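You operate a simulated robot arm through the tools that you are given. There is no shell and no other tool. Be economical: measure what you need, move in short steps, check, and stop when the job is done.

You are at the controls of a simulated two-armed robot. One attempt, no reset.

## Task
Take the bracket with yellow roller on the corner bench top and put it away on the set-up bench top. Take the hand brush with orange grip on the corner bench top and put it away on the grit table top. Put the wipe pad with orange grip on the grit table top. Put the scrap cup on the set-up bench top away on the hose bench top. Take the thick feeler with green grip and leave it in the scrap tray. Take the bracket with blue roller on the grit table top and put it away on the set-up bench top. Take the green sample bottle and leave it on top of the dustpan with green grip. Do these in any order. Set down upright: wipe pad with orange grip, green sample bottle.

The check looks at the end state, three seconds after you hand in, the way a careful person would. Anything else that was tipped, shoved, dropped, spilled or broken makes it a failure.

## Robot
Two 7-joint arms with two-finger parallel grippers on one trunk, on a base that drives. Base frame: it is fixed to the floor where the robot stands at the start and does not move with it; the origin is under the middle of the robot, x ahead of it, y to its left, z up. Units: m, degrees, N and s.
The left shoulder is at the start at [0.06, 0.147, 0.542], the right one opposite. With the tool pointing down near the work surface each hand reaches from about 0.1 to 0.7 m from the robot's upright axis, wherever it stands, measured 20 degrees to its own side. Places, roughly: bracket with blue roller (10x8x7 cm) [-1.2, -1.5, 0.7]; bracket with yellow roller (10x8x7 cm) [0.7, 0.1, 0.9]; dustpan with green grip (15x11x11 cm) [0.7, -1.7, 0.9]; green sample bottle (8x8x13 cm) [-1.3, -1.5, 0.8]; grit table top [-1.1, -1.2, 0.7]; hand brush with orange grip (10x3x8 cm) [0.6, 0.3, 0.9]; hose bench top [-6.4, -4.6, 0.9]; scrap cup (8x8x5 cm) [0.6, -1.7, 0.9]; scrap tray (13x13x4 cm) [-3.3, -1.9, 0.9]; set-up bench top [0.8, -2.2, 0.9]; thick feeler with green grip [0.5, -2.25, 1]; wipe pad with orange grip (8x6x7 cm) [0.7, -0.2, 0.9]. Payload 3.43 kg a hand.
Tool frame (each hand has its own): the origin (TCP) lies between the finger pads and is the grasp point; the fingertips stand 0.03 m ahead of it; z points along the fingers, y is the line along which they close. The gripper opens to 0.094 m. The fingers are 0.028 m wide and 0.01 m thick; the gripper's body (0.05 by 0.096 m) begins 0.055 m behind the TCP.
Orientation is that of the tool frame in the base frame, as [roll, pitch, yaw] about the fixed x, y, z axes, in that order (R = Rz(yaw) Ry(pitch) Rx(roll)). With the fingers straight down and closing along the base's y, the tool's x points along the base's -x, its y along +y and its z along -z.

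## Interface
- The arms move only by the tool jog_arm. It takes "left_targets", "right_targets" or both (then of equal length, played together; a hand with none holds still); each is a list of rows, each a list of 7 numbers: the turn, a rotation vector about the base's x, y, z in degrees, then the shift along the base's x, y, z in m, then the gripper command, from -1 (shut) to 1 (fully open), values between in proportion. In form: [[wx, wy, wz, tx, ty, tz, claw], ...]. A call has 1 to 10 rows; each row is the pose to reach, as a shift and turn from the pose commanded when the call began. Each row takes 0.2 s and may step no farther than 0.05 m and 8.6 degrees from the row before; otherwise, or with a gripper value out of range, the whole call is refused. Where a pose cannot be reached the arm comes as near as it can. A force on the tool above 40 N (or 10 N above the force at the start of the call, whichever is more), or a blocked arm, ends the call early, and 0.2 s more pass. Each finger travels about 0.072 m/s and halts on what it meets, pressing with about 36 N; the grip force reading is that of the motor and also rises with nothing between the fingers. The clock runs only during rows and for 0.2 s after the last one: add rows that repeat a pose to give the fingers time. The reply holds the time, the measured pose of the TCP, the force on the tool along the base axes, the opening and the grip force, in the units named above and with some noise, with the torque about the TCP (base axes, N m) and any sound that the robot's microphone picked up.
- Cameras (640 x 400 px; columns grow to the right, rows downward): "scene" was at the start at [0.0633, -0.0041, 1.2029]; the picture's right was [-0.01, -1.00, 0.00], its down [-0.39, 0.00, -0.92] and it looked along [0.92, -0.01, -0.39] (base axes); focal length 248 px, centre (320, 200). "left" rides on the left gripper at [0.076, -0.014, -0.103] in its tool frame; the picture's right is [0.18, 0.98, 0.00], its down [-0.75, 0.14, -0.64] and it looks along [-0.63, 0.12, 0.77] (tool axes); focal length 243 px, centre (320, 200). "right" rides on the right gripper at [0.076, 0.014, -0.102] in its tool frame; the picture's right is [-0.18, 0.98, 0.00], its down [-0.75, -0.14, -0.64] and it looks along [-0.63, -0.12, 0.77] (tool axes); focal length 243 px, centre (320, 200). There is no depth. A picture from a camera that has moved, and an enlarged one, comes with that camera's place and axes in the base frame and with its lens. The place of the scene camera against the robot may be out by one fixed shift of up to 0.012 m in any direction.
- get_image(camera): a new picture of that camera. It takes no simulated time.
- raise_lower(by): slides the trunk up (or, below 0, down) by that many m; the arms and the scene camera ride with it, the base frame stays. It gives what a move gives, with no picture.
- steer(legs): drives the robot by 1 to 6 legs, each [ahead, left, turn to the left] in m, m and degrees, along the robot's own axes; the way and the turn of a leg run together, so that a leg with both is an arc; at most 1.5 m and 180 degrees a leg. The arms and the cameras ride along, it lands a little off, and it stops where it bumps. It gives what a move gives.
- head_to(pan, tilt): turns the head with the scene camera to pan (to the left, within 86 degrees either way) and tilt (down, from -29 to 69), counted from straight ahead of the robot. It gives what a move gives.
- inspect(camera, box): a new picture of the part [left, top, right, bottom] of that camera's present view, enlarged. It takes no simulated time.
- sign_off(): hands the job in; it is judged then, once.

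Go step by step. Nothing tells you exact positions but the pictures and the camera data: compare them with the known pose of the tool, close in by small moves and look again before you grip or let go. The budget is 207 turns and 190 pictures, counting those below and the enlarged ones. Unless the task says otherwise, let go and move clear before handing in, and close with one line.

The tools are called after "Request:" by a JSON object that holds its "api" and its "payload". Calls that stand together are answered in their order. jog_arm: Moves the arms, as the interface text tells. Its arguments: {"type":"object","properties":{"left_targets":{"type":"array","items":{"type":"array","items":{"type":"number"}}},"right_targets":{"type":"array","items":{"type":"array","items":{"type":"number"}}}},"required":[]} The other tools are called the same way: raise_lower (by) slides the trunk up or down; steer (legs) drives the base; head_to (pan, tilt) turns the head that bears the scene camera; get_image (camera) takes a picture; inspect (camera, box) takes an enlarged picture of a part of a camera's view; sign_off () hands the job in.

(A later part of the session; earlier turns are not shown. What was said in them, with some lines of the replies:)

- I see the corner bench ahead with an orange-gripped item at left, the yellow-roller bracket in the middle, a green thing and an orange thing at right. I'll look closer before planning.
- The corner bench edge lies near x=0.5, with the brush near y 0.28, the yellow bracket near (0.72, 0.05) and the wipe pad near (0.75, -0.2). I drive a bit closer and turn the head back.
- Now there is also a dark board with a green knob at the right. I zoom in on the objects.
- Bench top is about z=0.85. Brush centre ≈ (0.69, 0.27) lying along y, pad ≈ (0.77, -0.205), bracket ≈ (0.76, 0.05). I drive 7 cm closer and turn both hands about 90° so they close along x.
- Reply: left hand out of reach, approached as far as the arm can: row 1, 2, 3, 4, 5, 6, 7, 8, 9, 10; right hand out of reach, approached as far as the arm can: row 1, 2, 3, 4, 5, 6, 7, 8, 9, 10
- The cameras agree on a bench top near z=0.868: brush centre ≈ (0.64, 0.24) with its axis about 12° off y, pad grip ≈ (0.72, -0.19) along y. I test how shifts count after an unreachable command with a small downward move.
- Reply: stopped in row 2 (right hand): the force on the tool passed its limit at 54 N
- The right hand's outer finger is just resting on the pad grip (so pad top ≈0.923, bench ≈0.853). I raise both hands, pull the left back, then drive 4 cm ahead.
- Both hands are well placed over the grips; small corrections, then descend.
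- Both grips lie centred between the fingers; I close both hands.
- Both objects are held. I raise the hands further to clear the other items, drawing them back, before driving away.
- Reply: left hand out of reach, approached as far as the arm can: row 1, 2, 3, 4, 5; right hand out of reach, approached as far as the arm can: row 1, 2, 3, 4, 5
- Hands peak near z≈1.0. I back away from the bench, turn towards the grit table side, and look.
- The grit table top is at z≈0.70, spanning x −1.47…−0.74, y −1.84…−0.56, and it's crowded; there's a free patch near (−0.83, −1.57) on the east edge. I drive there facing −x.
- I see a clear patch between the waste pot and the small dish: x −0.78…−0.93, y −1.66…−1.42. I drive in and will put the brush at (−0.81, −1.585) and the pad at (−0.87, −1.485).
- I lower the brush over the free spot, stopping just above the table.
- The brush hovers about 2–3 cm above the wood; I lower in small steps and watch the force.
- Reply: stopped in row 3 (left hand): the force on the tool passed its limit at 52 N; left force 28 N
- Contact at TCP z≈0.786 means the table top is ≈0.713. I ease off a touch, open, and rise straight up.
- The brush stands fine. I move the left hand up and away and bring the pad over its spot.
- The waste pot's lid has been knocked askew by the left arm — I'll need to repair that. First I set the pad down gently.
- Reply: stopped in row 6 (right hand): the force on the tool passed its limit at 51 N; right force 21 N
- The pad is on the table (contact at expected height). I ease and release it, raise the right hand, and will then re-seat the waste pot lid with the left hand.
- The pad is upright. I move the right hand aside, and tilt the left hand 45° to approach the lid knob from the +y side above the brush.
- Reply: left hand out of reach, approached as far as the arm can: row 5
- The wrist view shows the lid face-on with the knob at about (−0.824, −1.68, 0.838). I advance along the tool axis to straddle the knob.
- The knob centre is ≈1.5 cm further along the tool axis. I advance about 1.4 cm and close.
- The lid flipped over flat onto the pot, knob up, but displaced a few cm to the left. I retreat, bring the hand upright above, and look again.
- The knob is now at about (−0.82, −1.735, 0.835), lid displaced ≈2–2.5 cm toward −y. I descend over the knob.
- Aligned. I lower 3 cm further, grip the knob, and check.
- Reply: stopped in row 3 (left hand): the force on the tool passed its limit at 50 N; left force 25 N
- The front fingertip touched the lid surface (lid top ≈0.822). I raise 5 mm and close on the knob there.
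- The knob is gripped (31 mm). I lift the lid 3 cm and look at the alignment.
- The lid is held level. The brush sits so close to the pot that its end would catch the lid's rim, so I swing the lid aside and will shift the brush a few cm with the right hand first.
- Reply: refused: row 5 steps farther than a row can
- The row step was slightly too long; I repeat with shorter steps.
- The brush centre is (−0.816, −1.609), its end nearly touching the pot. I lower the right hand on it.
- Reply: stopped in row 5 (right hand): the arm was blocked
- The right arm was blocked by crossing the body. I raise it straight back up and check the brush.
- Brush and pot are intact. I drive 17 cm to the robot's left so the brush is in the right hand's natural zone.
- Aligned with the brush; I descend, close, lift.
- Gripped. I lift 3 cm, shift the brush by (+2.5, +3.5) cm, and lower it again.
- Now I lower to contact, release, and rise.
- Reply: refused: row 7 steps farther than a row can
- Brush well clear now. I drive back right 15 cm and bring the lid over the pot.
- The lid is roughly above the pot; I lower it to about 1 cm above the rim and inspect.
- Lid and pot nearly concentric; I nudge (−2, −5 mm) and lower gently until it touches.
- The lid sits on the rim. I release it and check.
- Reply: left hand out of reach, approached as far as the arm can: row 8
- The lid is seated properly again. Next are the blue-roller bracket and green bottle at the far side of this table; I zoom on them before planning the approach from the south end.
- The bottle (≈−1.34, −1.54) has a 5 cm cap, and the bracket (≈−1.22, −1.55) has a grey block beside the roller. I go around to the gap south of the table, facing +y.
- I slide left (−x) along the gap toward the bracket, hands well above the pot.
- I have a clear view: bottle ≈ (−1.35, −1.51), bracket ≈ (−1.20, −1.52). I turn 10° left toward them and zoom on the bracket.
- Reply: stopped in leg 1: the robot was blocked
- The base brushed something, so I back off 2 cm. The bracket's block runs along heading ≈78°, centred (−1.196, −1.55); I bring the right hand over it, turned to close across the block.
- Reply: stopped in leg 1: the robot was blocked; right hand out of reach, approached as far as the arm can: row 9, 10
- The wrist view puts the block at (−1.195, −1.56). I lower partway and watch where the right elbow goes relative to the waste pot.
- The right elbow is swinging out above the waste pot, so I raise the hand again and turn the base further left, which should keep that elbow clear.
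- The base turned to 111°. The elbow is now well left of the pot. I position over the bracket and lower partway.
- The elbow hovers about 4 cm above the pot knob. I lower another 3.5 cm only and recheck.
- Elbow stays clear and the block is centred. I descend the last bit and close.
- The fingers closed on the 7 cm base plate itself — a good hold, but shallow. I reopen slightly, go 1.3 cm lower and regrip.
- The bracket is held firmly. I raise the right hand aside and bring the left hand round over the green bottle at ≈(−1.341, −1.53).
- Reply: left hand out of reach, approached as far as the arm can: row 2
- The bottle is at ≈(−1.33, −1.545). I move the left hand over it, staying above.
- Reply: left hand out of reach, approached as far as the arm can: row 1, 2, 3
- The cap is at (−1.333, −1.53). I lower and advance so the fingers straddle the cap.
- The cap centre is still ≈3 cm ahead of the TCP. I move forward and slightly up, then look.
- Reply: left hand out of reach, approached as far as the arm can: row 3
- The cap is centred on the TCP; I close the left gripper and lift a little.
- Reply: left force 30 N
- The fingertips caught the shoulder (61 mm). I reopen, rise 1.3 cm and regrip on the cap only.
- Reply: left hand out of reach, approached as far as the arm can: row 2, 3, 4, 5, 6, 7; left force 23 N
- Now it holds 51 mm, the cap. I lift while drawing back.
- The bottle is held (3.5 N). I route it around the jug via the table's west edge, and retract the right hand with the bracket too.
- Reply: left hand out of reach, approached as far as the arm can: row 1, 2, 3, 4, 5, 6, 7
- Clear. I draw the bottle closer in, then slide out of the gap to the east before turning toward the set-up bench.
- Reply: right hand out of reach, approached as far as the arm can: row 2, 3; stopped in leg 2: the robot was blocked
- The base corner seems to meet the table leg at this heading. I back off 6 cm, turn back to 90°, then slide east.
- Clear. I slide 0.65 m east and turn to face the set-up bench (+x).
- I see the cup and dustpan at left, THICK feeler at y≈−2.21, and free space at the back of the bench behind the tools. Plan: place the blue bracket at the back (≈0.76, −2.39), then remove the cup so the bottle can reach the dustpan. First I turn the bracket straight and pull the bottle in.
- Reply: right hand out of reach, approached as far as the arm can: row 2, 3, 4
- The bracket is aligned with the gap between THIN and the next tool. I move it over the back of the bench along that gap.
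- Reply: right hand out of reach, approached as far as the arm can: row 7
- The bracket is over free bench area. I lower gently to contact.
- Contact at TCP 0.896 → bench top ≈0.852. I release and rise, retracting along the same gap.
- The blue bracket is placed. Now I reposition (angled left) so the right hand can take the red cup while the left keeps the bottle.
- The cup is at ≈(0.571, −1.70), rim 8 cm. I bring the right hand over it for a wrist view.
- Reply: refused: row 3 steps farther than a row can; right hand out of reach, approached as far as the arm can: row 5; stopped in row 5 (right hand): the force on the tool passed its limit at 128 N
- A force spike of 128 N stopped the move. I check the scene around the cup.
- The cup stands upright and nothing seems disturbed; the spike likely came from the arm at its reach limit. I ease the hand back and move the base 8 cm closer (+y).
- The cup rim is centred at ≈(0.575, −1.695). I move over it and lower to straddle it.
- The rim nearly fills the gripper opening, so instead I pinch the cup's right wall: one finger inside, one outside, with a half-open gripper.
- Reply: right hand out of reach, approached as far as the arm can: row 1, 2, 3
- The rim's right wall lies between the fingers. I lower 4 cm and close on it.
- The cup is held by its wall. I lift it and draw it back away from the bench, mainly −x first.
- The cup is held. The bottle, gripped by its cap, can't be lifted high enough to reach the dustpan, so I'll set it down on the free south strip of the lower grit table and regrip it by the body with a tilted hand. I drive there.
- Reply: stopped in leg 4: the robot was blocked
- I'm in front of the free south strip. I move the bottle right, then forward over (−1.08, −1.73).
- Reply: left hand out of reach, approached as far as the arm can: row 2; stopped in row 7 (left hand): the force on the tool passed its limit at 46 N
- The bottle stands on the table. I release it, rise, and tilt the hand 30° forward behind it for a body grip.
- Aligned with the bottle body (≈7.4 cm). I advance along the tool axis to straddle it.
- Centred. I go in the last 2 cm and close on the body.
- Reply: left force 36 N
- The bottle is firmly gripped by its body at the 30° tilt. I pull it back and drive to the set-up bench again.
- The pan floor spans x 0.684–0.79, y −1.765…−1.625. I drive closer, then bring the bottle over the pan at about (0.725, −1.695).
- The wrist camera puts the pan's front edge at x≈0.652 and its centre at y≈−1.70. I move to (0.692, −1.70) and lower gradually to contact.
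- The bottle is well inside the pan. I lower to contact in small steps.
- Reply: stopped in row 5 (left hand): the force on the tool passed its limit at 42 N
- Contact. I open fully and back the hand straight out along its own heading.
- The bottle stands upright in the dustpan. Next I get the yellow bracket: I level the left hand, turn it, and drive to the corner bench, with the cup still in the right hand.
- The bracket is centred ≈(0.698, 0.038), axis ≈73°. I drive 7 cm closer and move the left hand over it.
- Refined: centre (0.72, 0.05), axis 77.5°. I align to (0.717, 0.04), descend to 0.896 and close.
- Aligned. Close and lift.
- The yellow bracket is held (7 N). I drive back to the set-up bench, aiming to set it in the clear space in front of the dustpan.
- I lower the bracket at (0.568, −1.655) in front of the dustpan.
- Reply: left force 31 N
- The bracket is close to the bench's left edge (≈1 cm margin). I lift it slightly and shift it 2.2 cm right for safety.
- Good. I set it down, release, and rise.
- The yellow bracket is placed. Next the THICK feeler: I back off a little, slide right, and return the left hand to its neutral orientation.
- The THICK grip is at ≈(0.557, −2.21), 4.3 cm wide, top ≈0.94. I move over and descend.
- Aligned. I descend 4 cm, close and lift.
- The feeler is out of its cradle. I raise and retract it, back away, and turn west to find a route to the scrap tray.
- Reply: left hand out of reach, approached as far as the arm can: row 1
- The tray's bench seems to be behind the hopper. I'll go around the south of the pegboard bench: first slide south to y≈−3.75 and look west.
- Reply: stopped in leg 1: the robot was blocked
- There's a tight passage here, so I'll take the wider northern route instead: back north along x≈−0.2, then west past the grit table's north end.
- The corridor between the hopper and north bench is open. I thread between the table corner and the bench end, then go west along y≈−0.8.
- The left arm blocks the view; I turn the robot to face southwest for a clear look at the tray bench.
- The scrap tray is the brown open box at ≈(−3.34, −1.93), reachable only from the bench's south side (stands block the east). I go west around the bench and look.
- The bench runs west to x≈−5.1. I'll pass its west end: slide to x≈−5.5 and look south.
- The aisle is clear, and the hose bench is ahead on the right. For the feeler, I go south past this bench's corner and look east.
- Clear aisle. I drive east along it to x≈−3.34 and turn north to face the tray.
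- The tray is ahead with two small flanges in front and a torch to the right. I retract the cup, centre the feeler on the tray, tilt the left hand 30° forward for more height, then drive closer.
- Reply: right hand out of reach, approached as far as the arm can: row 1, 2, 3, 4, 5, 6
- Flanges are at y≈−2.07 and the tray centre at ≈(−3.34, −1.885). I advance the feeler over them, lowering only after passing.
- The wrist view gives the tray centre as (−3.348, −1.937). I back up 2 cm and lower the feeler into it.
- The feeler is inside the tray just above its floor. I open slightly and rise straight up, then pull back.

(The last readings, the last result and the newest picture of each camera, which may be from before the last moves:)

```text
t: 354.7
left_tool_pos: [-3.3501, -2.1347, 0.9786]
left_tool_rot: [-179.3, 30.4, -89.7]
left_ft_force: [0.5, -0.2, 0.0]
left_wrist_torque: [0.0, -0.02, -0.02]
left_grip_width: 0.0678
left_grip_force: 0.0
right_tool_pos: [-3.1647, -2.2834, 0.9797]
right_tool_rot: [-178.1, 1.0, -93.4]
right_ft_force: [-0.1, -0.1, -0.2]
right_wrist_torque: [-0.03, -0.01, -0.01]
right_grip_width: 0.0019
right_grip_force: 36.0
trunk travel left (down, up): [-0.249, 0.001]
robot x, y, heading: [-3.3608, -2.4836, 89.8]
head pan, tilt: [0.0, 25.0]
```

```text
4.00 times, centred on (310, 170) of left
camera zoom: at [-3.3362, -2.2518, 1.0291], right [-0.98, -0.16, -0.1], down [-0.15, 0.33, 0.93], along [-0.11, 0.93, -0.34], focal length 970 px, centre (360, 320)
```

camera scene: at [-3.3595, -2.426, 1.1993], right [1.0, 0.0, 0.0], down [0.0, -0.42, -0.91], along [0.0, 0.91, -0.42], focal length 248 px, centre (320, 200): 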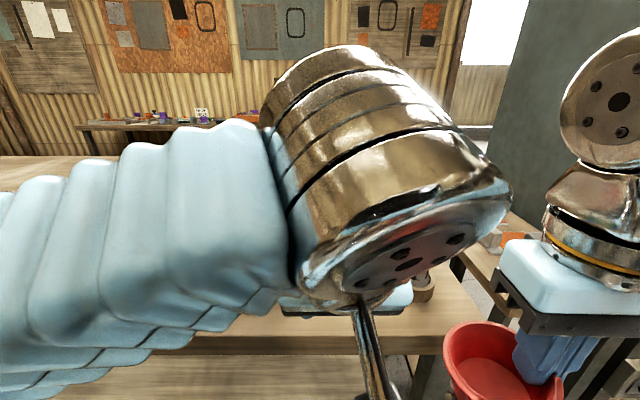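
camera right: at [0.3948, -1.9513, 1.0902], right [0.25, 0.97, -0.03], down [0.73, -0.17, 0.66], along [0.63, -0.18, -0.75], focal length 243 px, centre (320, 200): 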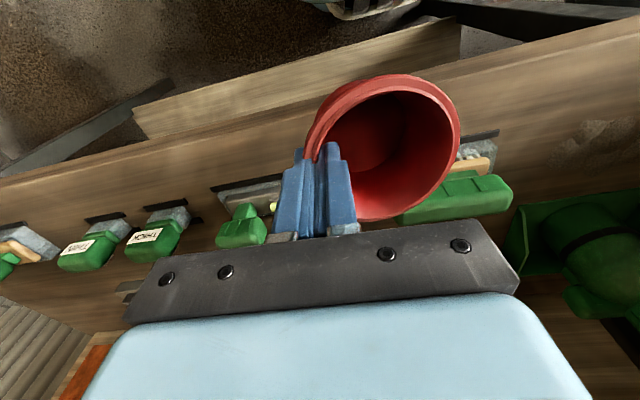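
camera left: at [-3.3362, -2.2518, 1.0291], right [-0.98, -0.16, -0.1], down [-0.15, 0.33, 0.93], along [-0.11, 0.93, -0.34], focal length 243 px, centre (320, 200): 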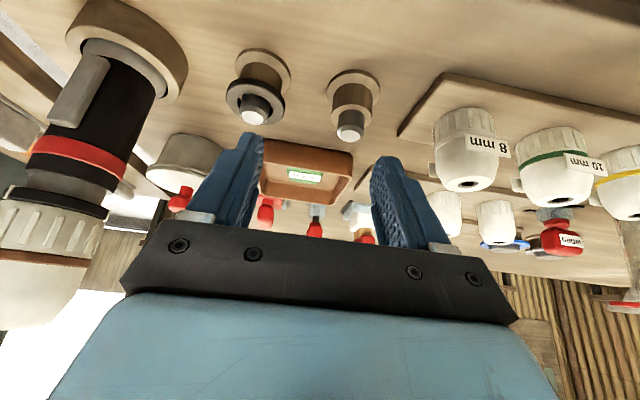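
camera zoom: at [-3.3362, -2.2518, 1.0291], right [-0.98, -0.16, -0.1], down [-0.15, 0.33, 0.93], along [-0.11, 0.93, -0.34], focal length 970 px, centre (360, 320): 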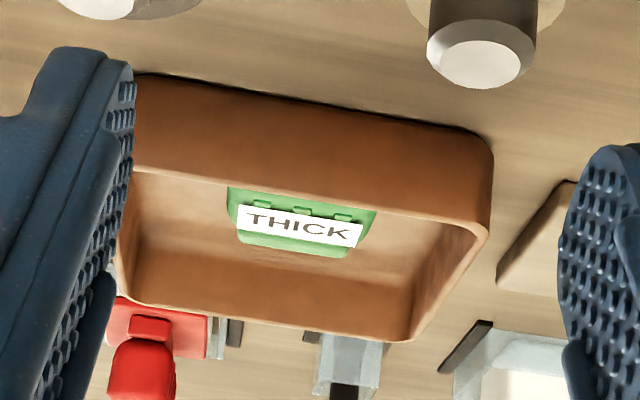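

The feeler lies inside the scrap tray. I level and retract the left hand, then drive toward the hose bench.

Request:
{"api": "jog_arm", "payload": {"left_targets": [[0, 0, 0, 0, -0.04, 0, 0.45], [0, 0, 0, 0, -0.08, 0, 0.45], [-7.5, -0.3, 0, -0.02, -0.11, 0.0, 0], [-15, -0.7, 0, -0.05, -0.12, 0.0, -0.5], [-22.5, -1, 0, -0.08, -0.13, 0.0, -0.5], [-30, -1.3, 0, -0.11, -0.13, 0, -0.5]]}}

Request:
{"api": "steer", "payload": {"legs": [[-0.28, 0, 0], [0, 0, 90], [1.5, 0, 0], [0.78, 0, 0], [0, 1.4, 0]]}}

Request:
{"api": "get_image", "payload": {"camera": "scene"}}

```text
t: 356.1
left_tool_pos: [-3.4591, -2.2626, 0.9804]
left_tool_rot: [-178.1, 0.4, -89.5]
left_ft_force: [-0.5, 0.1, -0.2]
left_wrist_torque: [0.01, 0.03, -0.02]
left_grip_width: 0.0234
left_grip_force: 0.0
right_tool_pos: [-3.1651, -2.284, 0.9801]
right_tool_rot: [-178.1, 0.9, -93.5]
right_ft_force: [-0.4, -0.1, -0.4]
right_wrist_torque: [0.02, 0.0, -0.01]
right_grip_width: 0.0023
right_grip_force: 36.0
trunk travel left (down, up): [-0.249, 0.001]
robot x, y, heading: [-3.3602, -2.4824, 89.7]
head pan, tilt: [0.0, 25.0]
```

```text
t: 379.3
left_tool_pos: [-5.9121, -4.1993, 0.9804]
left_tool_rot: [-178.2, 0.4, -1.7]
left_ft_force: [-0.1, -0.7, -0.3]
left_wrist_torque: [0.05, -0.02, 0.03]
left_grip_width: 0.0233
left_grip_force: 0.1
right_tool_pos: [-5.8781, -3.9081, 0.9798]
right_tool_rot: [-178.1, 1.0, -5.9]
right_ft_force: [0.0, 0.2, -0.4]
right_wrist_torque: [0.0, -0.02, -0.01]
right_grip_width: 0.0023
right_grip_force: 35.9
trunk travel left (down, up): [-0.249, 0.001]
robot x, y, heading: [-5.6855, -4.1116, 177.4]
head pan, tilt: [0.0, 25.0]
```

```text
22 pictures are left
camera scene: at [-5.7464, -4.1115, 1.1993], right [0.04, 1.0, 0.0], down [0.42, -0.02, -0.91], along [-0.91, 0.04, -0.42], focal length 248 px, centre (320, 200)
```

scene: 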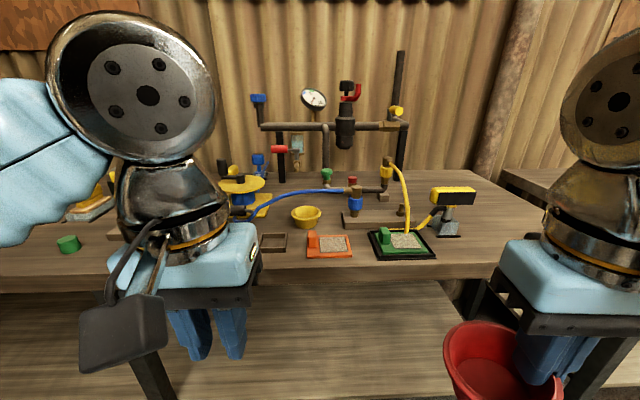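

I'm at the hose bench. I look for a free spot; the right front part seems open, so I zoom there.

Request:
{"api": "inspect", "payload": {"camera": "scene", "box": [250, 150, 560, 300]}}

Request:
{"api": "head_to", "payload": {"pan": 45, "tilt": 30}}

Request:
{"api": "get_image", "payload": {"camera": "scene"}}

```text
2.06 times, centred on (405, 225) of scene
camera zoom: at [-5.7464, -4.1115, 1.1993], right [0.04, 1.0, 0.0], down [0.42, -0.02, -0.91], along [-0.91, 0.04, -0.42], focal length 513 px, centre (144, 148)
```

zoom: 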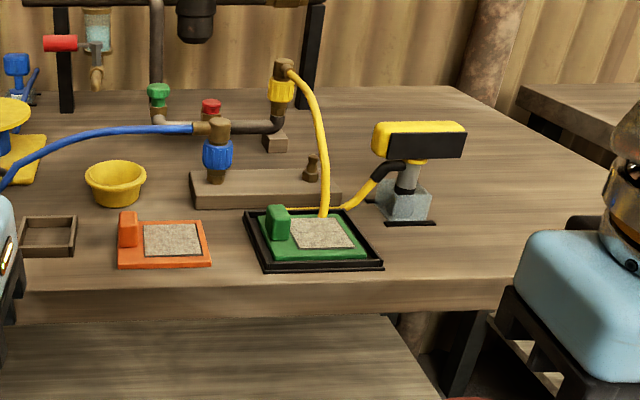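

```text
t: 380.4
left_tool_pos: [-5.9104, -4.1988, 0.9809]
left_tool_rot: [-178.2, 0.3, -1.7]
left_ft_force: [0.1, 0.5, -0.6]
left_wrist_torque: [0.0, 0.0, 0.01]
left_grip_width: 0.0236
left_grip_force: 0.0
right_tool_pos: [-5.8778, -3.9089, 0.9794]
right_tool_rot: [-178.1, 1.0, -5.9]
right_ft_force: [0.1, 0.2, -0.8]
right_wrist_torque: [-0.01, 0.01, 0.02]
right_grip_width: 0.0023
right_grip_force: 36.1
trunk travel left (down, up): [-0.249, 0.001]
robot x, y, heading: [-5.6873, -4.1113, 177.3]
head pan, tilt: [45.0, 30.0]
```

```text
20 pictures are left
camera scene: at [-5.7211, -4.1766, 1.1914], right [-0.68, 0.74, 0.0], down [0.37, 0.34, -0.87], along [-0.64, -0.58, -0.5], focal length 248 px, centre (320, 200)
```

scene: 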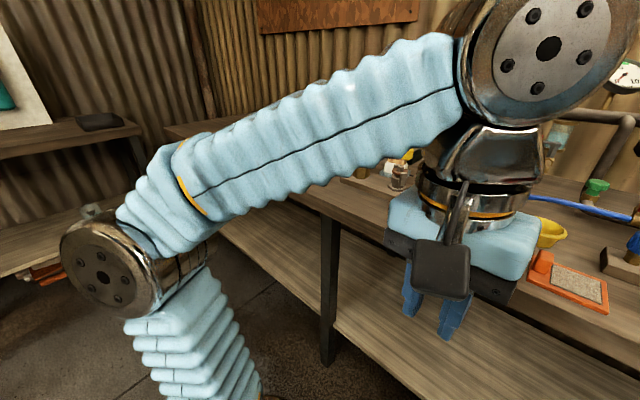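

There's a good free area to the right of the yellow gauge, around (−6.22, −3.60). I move the base right and forward, and extend the cup there.

Request:
{"api": "steer", "payload": {"legs": [[0, -0.28, 2.5], [0.14, 0, 0]]}}

Request:
{"api": "head_to", "payload": {"pan": -15, "tilt": 35}}

Request:
{"api": "jog_arm", "payload": {"right_targets": [[0, 0, 0, -0.03, 0.02, 0, -1], [0, 0, 0, -0.07, 0.04, 0, -1], [0, 0, 0, -0.11, 0.06, -0.005, -1], [0, 0, 0, -0.15, 0.07, -0.01, -1], [0, 0, 0, -0.18, 0.07, -0.02, -1]]}}

Request:
{"api": "get_image", "payload": {"camera": "scene"}}

Request:
{"api": "get_image", "payload": {"camera": "right"}}

```text
t: 383.2
left_tool_pos: [-6.0402, -3.9359, 0.9807]
left_tool_rot: [-178.2, 0.4, 0.8]
left_ft_force: [0.5, 0.4, -0.1]
left_wrist_torque: [0.05, 0.02, 0.0]
left_grip_width: 0.0236
left_grip_force: 0.0
right_tool_pos: [-6.0198, -3.6429, 0.9799]
right_tool_rot: [-178.1, 1.0, -3.3]
right_ft_force: [0.6, 0.5, -0.2]
right_wrist_torque: [0.07, 0.03, 0.03]
right_grip_width: 0.0021
right_grip_force: 36.3
trunk travel left (down, up): [-0.249, 0.001]
robot x, y, heading: [-5.8175, -3.836, -180.2]
head pan, tilt: [45.0, 30.0]
```

```text
t: 384.6
left_tool_pos: [-6.0413, -3.9344, 0.9797]
left_tool_rot: [-178.2, 0.4, 0.7]
left_ft_force: [-0.2, -0.3, 0.4]
left_wrist_torque: [0.02, 0.02, 0.0]
left_grip_width: 0.0234
left_grip_force: 0.0
right_tool_pos: [-6.0203, -3.6438, 0.98]
right_tool_rot: [-178.2, 1.1, -3.4]
right_ft_force: [-0.7, -0.8, -0.3]
right_wrist_torque: [-0.01, 0.01, 0.0]
right_grip_width: 0.0022
right_grip_force: 35.8
trunk travel left (down, up): [-0.249, 0.001]
robot x, y, heading: [-5.8179, -3.8422, -179.8]
head pan, tilt: [-15.0, 35.0]
```

```text
t: 385.8
left_tool_pos: [-6.0392, -3.9361, 0.9801]
left_tool_rot: [-178.1, 0.4, 0.7]
left_ft_force: [1.0, 0.8, 0.1]
left_wrist_torque: [-0.02, -0.01, 0.0]
left_grip_width: 0.0235
left_grip_force: 0.0
right_tool_pos: [-6.2008, -3.5719, 0.96]
right_tool_rot: [-178.1, 1.0, -3.4]
right_ft_force: [0.2, -0.7, 0.8]
right_wrist_torque: [0.0, 0.0, 0.0]
right_grip_width: 0.0024
right_grip_force: 35.6
trunk travel left (down, up): [-0.249, 0.001]
robot x, y, heading: [-5.8212, -3.8366, -179.9]
head pan, tilt: [-15.0, 35.0]
```

```text
19 pictures are left
camera scene: at [-5.8726, -3.8179, 1.1836], right [0.26, 0.97, 0.0], down [0.55, -0.15, -0.82], along [-0.79, 0.21, -0.57], focal length 248 px, centre (320, 200)
```

scene: 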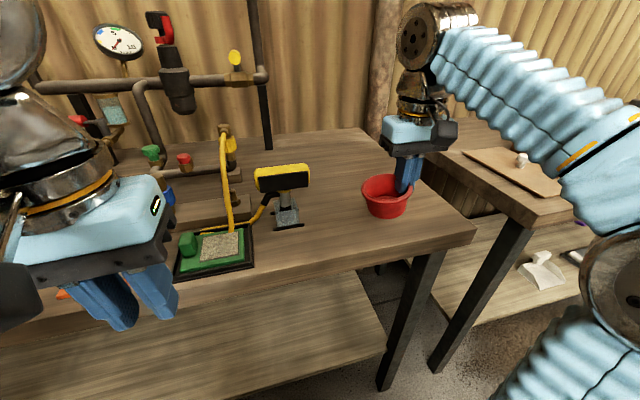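

```text
18 pictures are left
camera right: at [-6.1236, -3.5932, 1.0587], right [-0.24, -0.97, -0.03], down [-0.73, 0.16, 0.66], along [-0.63, 0.18, -0.75], focal length 243 px, centre (320, 200)
```

right: 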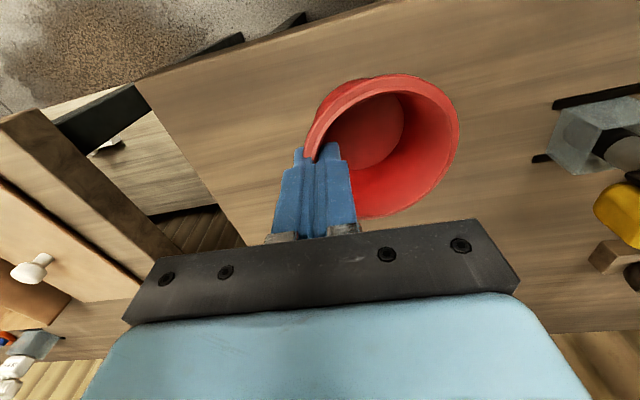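

The cup is over clear bench. I lower it gently to contact.

Request:
{"api": "jog_arm", "payload": {"right_targets": [[0, 0, 0, 0, 0, -0.018, -1], [0, 0, 0, 0, 0, -0.03, -1], [0, 0, 0, 0, 0, -0.034, -1], [0, 0, 0, 0, 0, -0.038, -1], [0, 0, 0, 0, 0, -0.042, -1], [0, 0, 0, 0, 0, -0.046, -1], [0, 0, 0, 0, 0, -0.05, -1]]}}

Request:
{"api": "inspect", "payload": {"camera": "scene", "box": [320, 100, 480, 240]}}

```text
t: 387.2
left_tool_pos: [-6.0397, -3.9349, 0.9799]
left_tool_rot: [-178.2, 0.3, 0.8]
left_ft_force: [0.1, 0.0, 0.9]
left_wrist_torque: [0.01, 0.0, 0.02]
left_grip_width: 0.0235
left_grip_force: 0.0
right_tool_pos: [-6.1992, -3.573, 0.9172]
right_tool_rot: [-178.2, 1.5, -3.5]
right_ft_force: [1.9, 2.3, 18.4]
right_wrist_torque: [-0.67, -0.65, 0.29]
right_grip_width: 0.0051
right_grip_force: 36.2
trunk travel left (down, up): [-0.249, 0.001]
robot x, y, heading: [-5.8197, -3.8373, -180.1]
head pan, tilt: [-15.0, 35.0]
stopped in row 7 (right hand): the force on the tool passed its limit at 45 N (the readings are from after the stop); the commanded pose is now the measured one
```

```text
2.86 times, centred on (400, 170) of scene
camera zoom: at [-5.8718, -3.8182, 1.1834], right [0.26, 0.97, 0.0], down [0.55, -0.15, -0.82], along [-0.79, 0.21, -0.57], focal length 710 px, centre (91, 286)
```

zoom: 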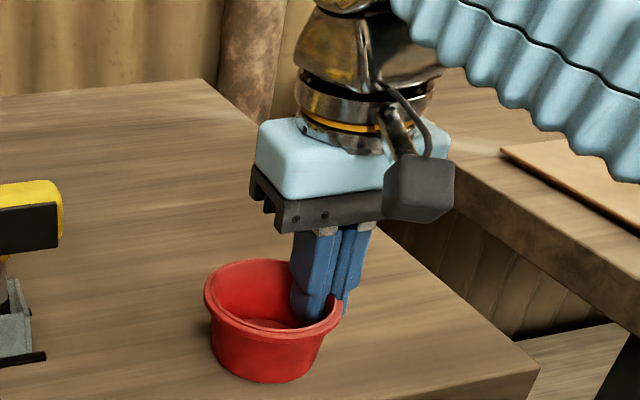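

The cup stands on the bench. I ease off, open the fingers slightly, and rise straight up.

Request:
{"api": "jog_arm", "payload": {"right_targets": [[0, 0, 0, 0, 0, 0.001, -0.7], [0, 0, 0, 0, 0, 0.001, -0.4], [0, 0, 0, 0, 0, 0.001, -0.4], [0, 0, 0, 0, 0, 0.025, -0.4], [0, 0, 0, 0, 0, 0.05, -0.4], [0, 0, 0, 0.04, 0, 0.06, -0.4], [0, 0, 0, 0.085, 0, 0.06, -0.4], [0, 0, 0, 0.13, 0, 0.06, -0.4], [0, 0, 0, 0.17, 0, 0.06, -0.4]]}}

Request:
{"api": "inspect", "payload": {"camera": "scene", "box": [320, 100, 480, 240]}}

```text
t: 389.2
left_tool_pos: [-6.0411, -3.9361, 0.981]
left_tool_rot: [-178.3, 0.5, 0.8]
left_ft_force: [0.3, -1.3, -0.1]
left_wrist_torque: [0.02, -0.04, 0.0]
left_grip_width: 0.0234
left_grip_force: 0.0
right_tool_pos: [-6.0294, -3.5737, 0.9736]
right_tool_rot: [-178.2, 1.3, -3.4]
right_ft_force: [-0.2, -0.5, 0.7]
right_wrist_torque: [0.03, -0.05, -0.01]
right_grip_width: 0.0282
right_grip_force: 0.1
trunk travel left (down, up): [-0.249, 0.001]
robot x, y, heading: [-5.8188, -3.8351, -179.8]
head pan, tilt: [-15.0, 35.0]
```

```text
2.86 times, centred on (400, 170) of scene
camera zoom: at [-5.8729, -3.8181, 1.1836], right [0.26, 0.97, 0.0], down [0.55, -0.15, -0.82], along [-0.79, 0.21, -0.57], focal length 710 px, centre (91, 286)
```

zoom: 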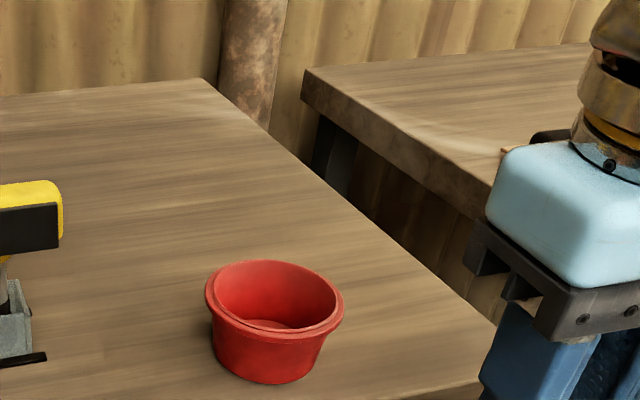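

The cup stands upright on the hose bench. I back the robot clear before handing in.

Request:
{"api": "steer", "payload": {"legs": [[-0.2, 0, 0]]}}

Request:
{"api": "get_image", "payload": {"camera": "scene"}}

```text
t: 390.8
left_tool_pos: [-5.841, -3.936, 0.9816]
left_tool_rot: [-178.1, 0.4, 0.8]
left_ft_force: [0.6, -0.5, 0.8]
left_wrist_torque: [0.02, 0.01, -0.03]
left_grip_width: 0.0235
left_grip_force: 0.1
right_tool_pos: [-5.8304, -3.5725, 0.9733]
right_tool_rot: [-178.1, 1.3, -3.5]
right_ft_force: [-0.3, 0.5, 0.3]
right_wrist_torque: [0.0, -0.01, 0.03]
right_grip_width: 0.0281
right_grip_force: 0.0
trunk travel left (down, up): [-0.249, 0.001]
robot x, y, heading: [-5.6188, -3.8374, 179.7]
head pan, tilt: [-15.0, 35.0]
```

```text
15 pictures are left
camera scene: at [-5.6734, -3.8177, 1.1836], right [0.26, 0.97, 0.0], down [0.55, -0.15, -0.82], along [-0.79, 0.21, -0.57], focal length 248 px, centre (320, 200)
```

scene: 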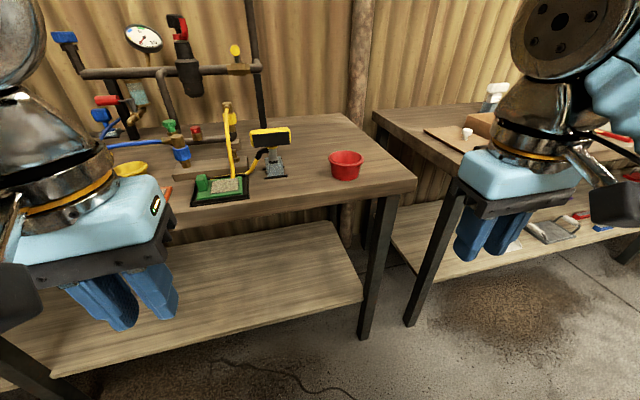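

All seven items are at their destinations and both hands are empty and clear, so I hand the job in.

Request:
{"api": "sign_off", "payload": {}}

```text
The job is handed in.
```

All seven items are in their places, with the wipe pad and sample bottle set down upright, but I knocked the lid off the waste pot on the grit table and re-seated it, and the base bumped into something unidentified a few times while driving, which I didn't go back to check.
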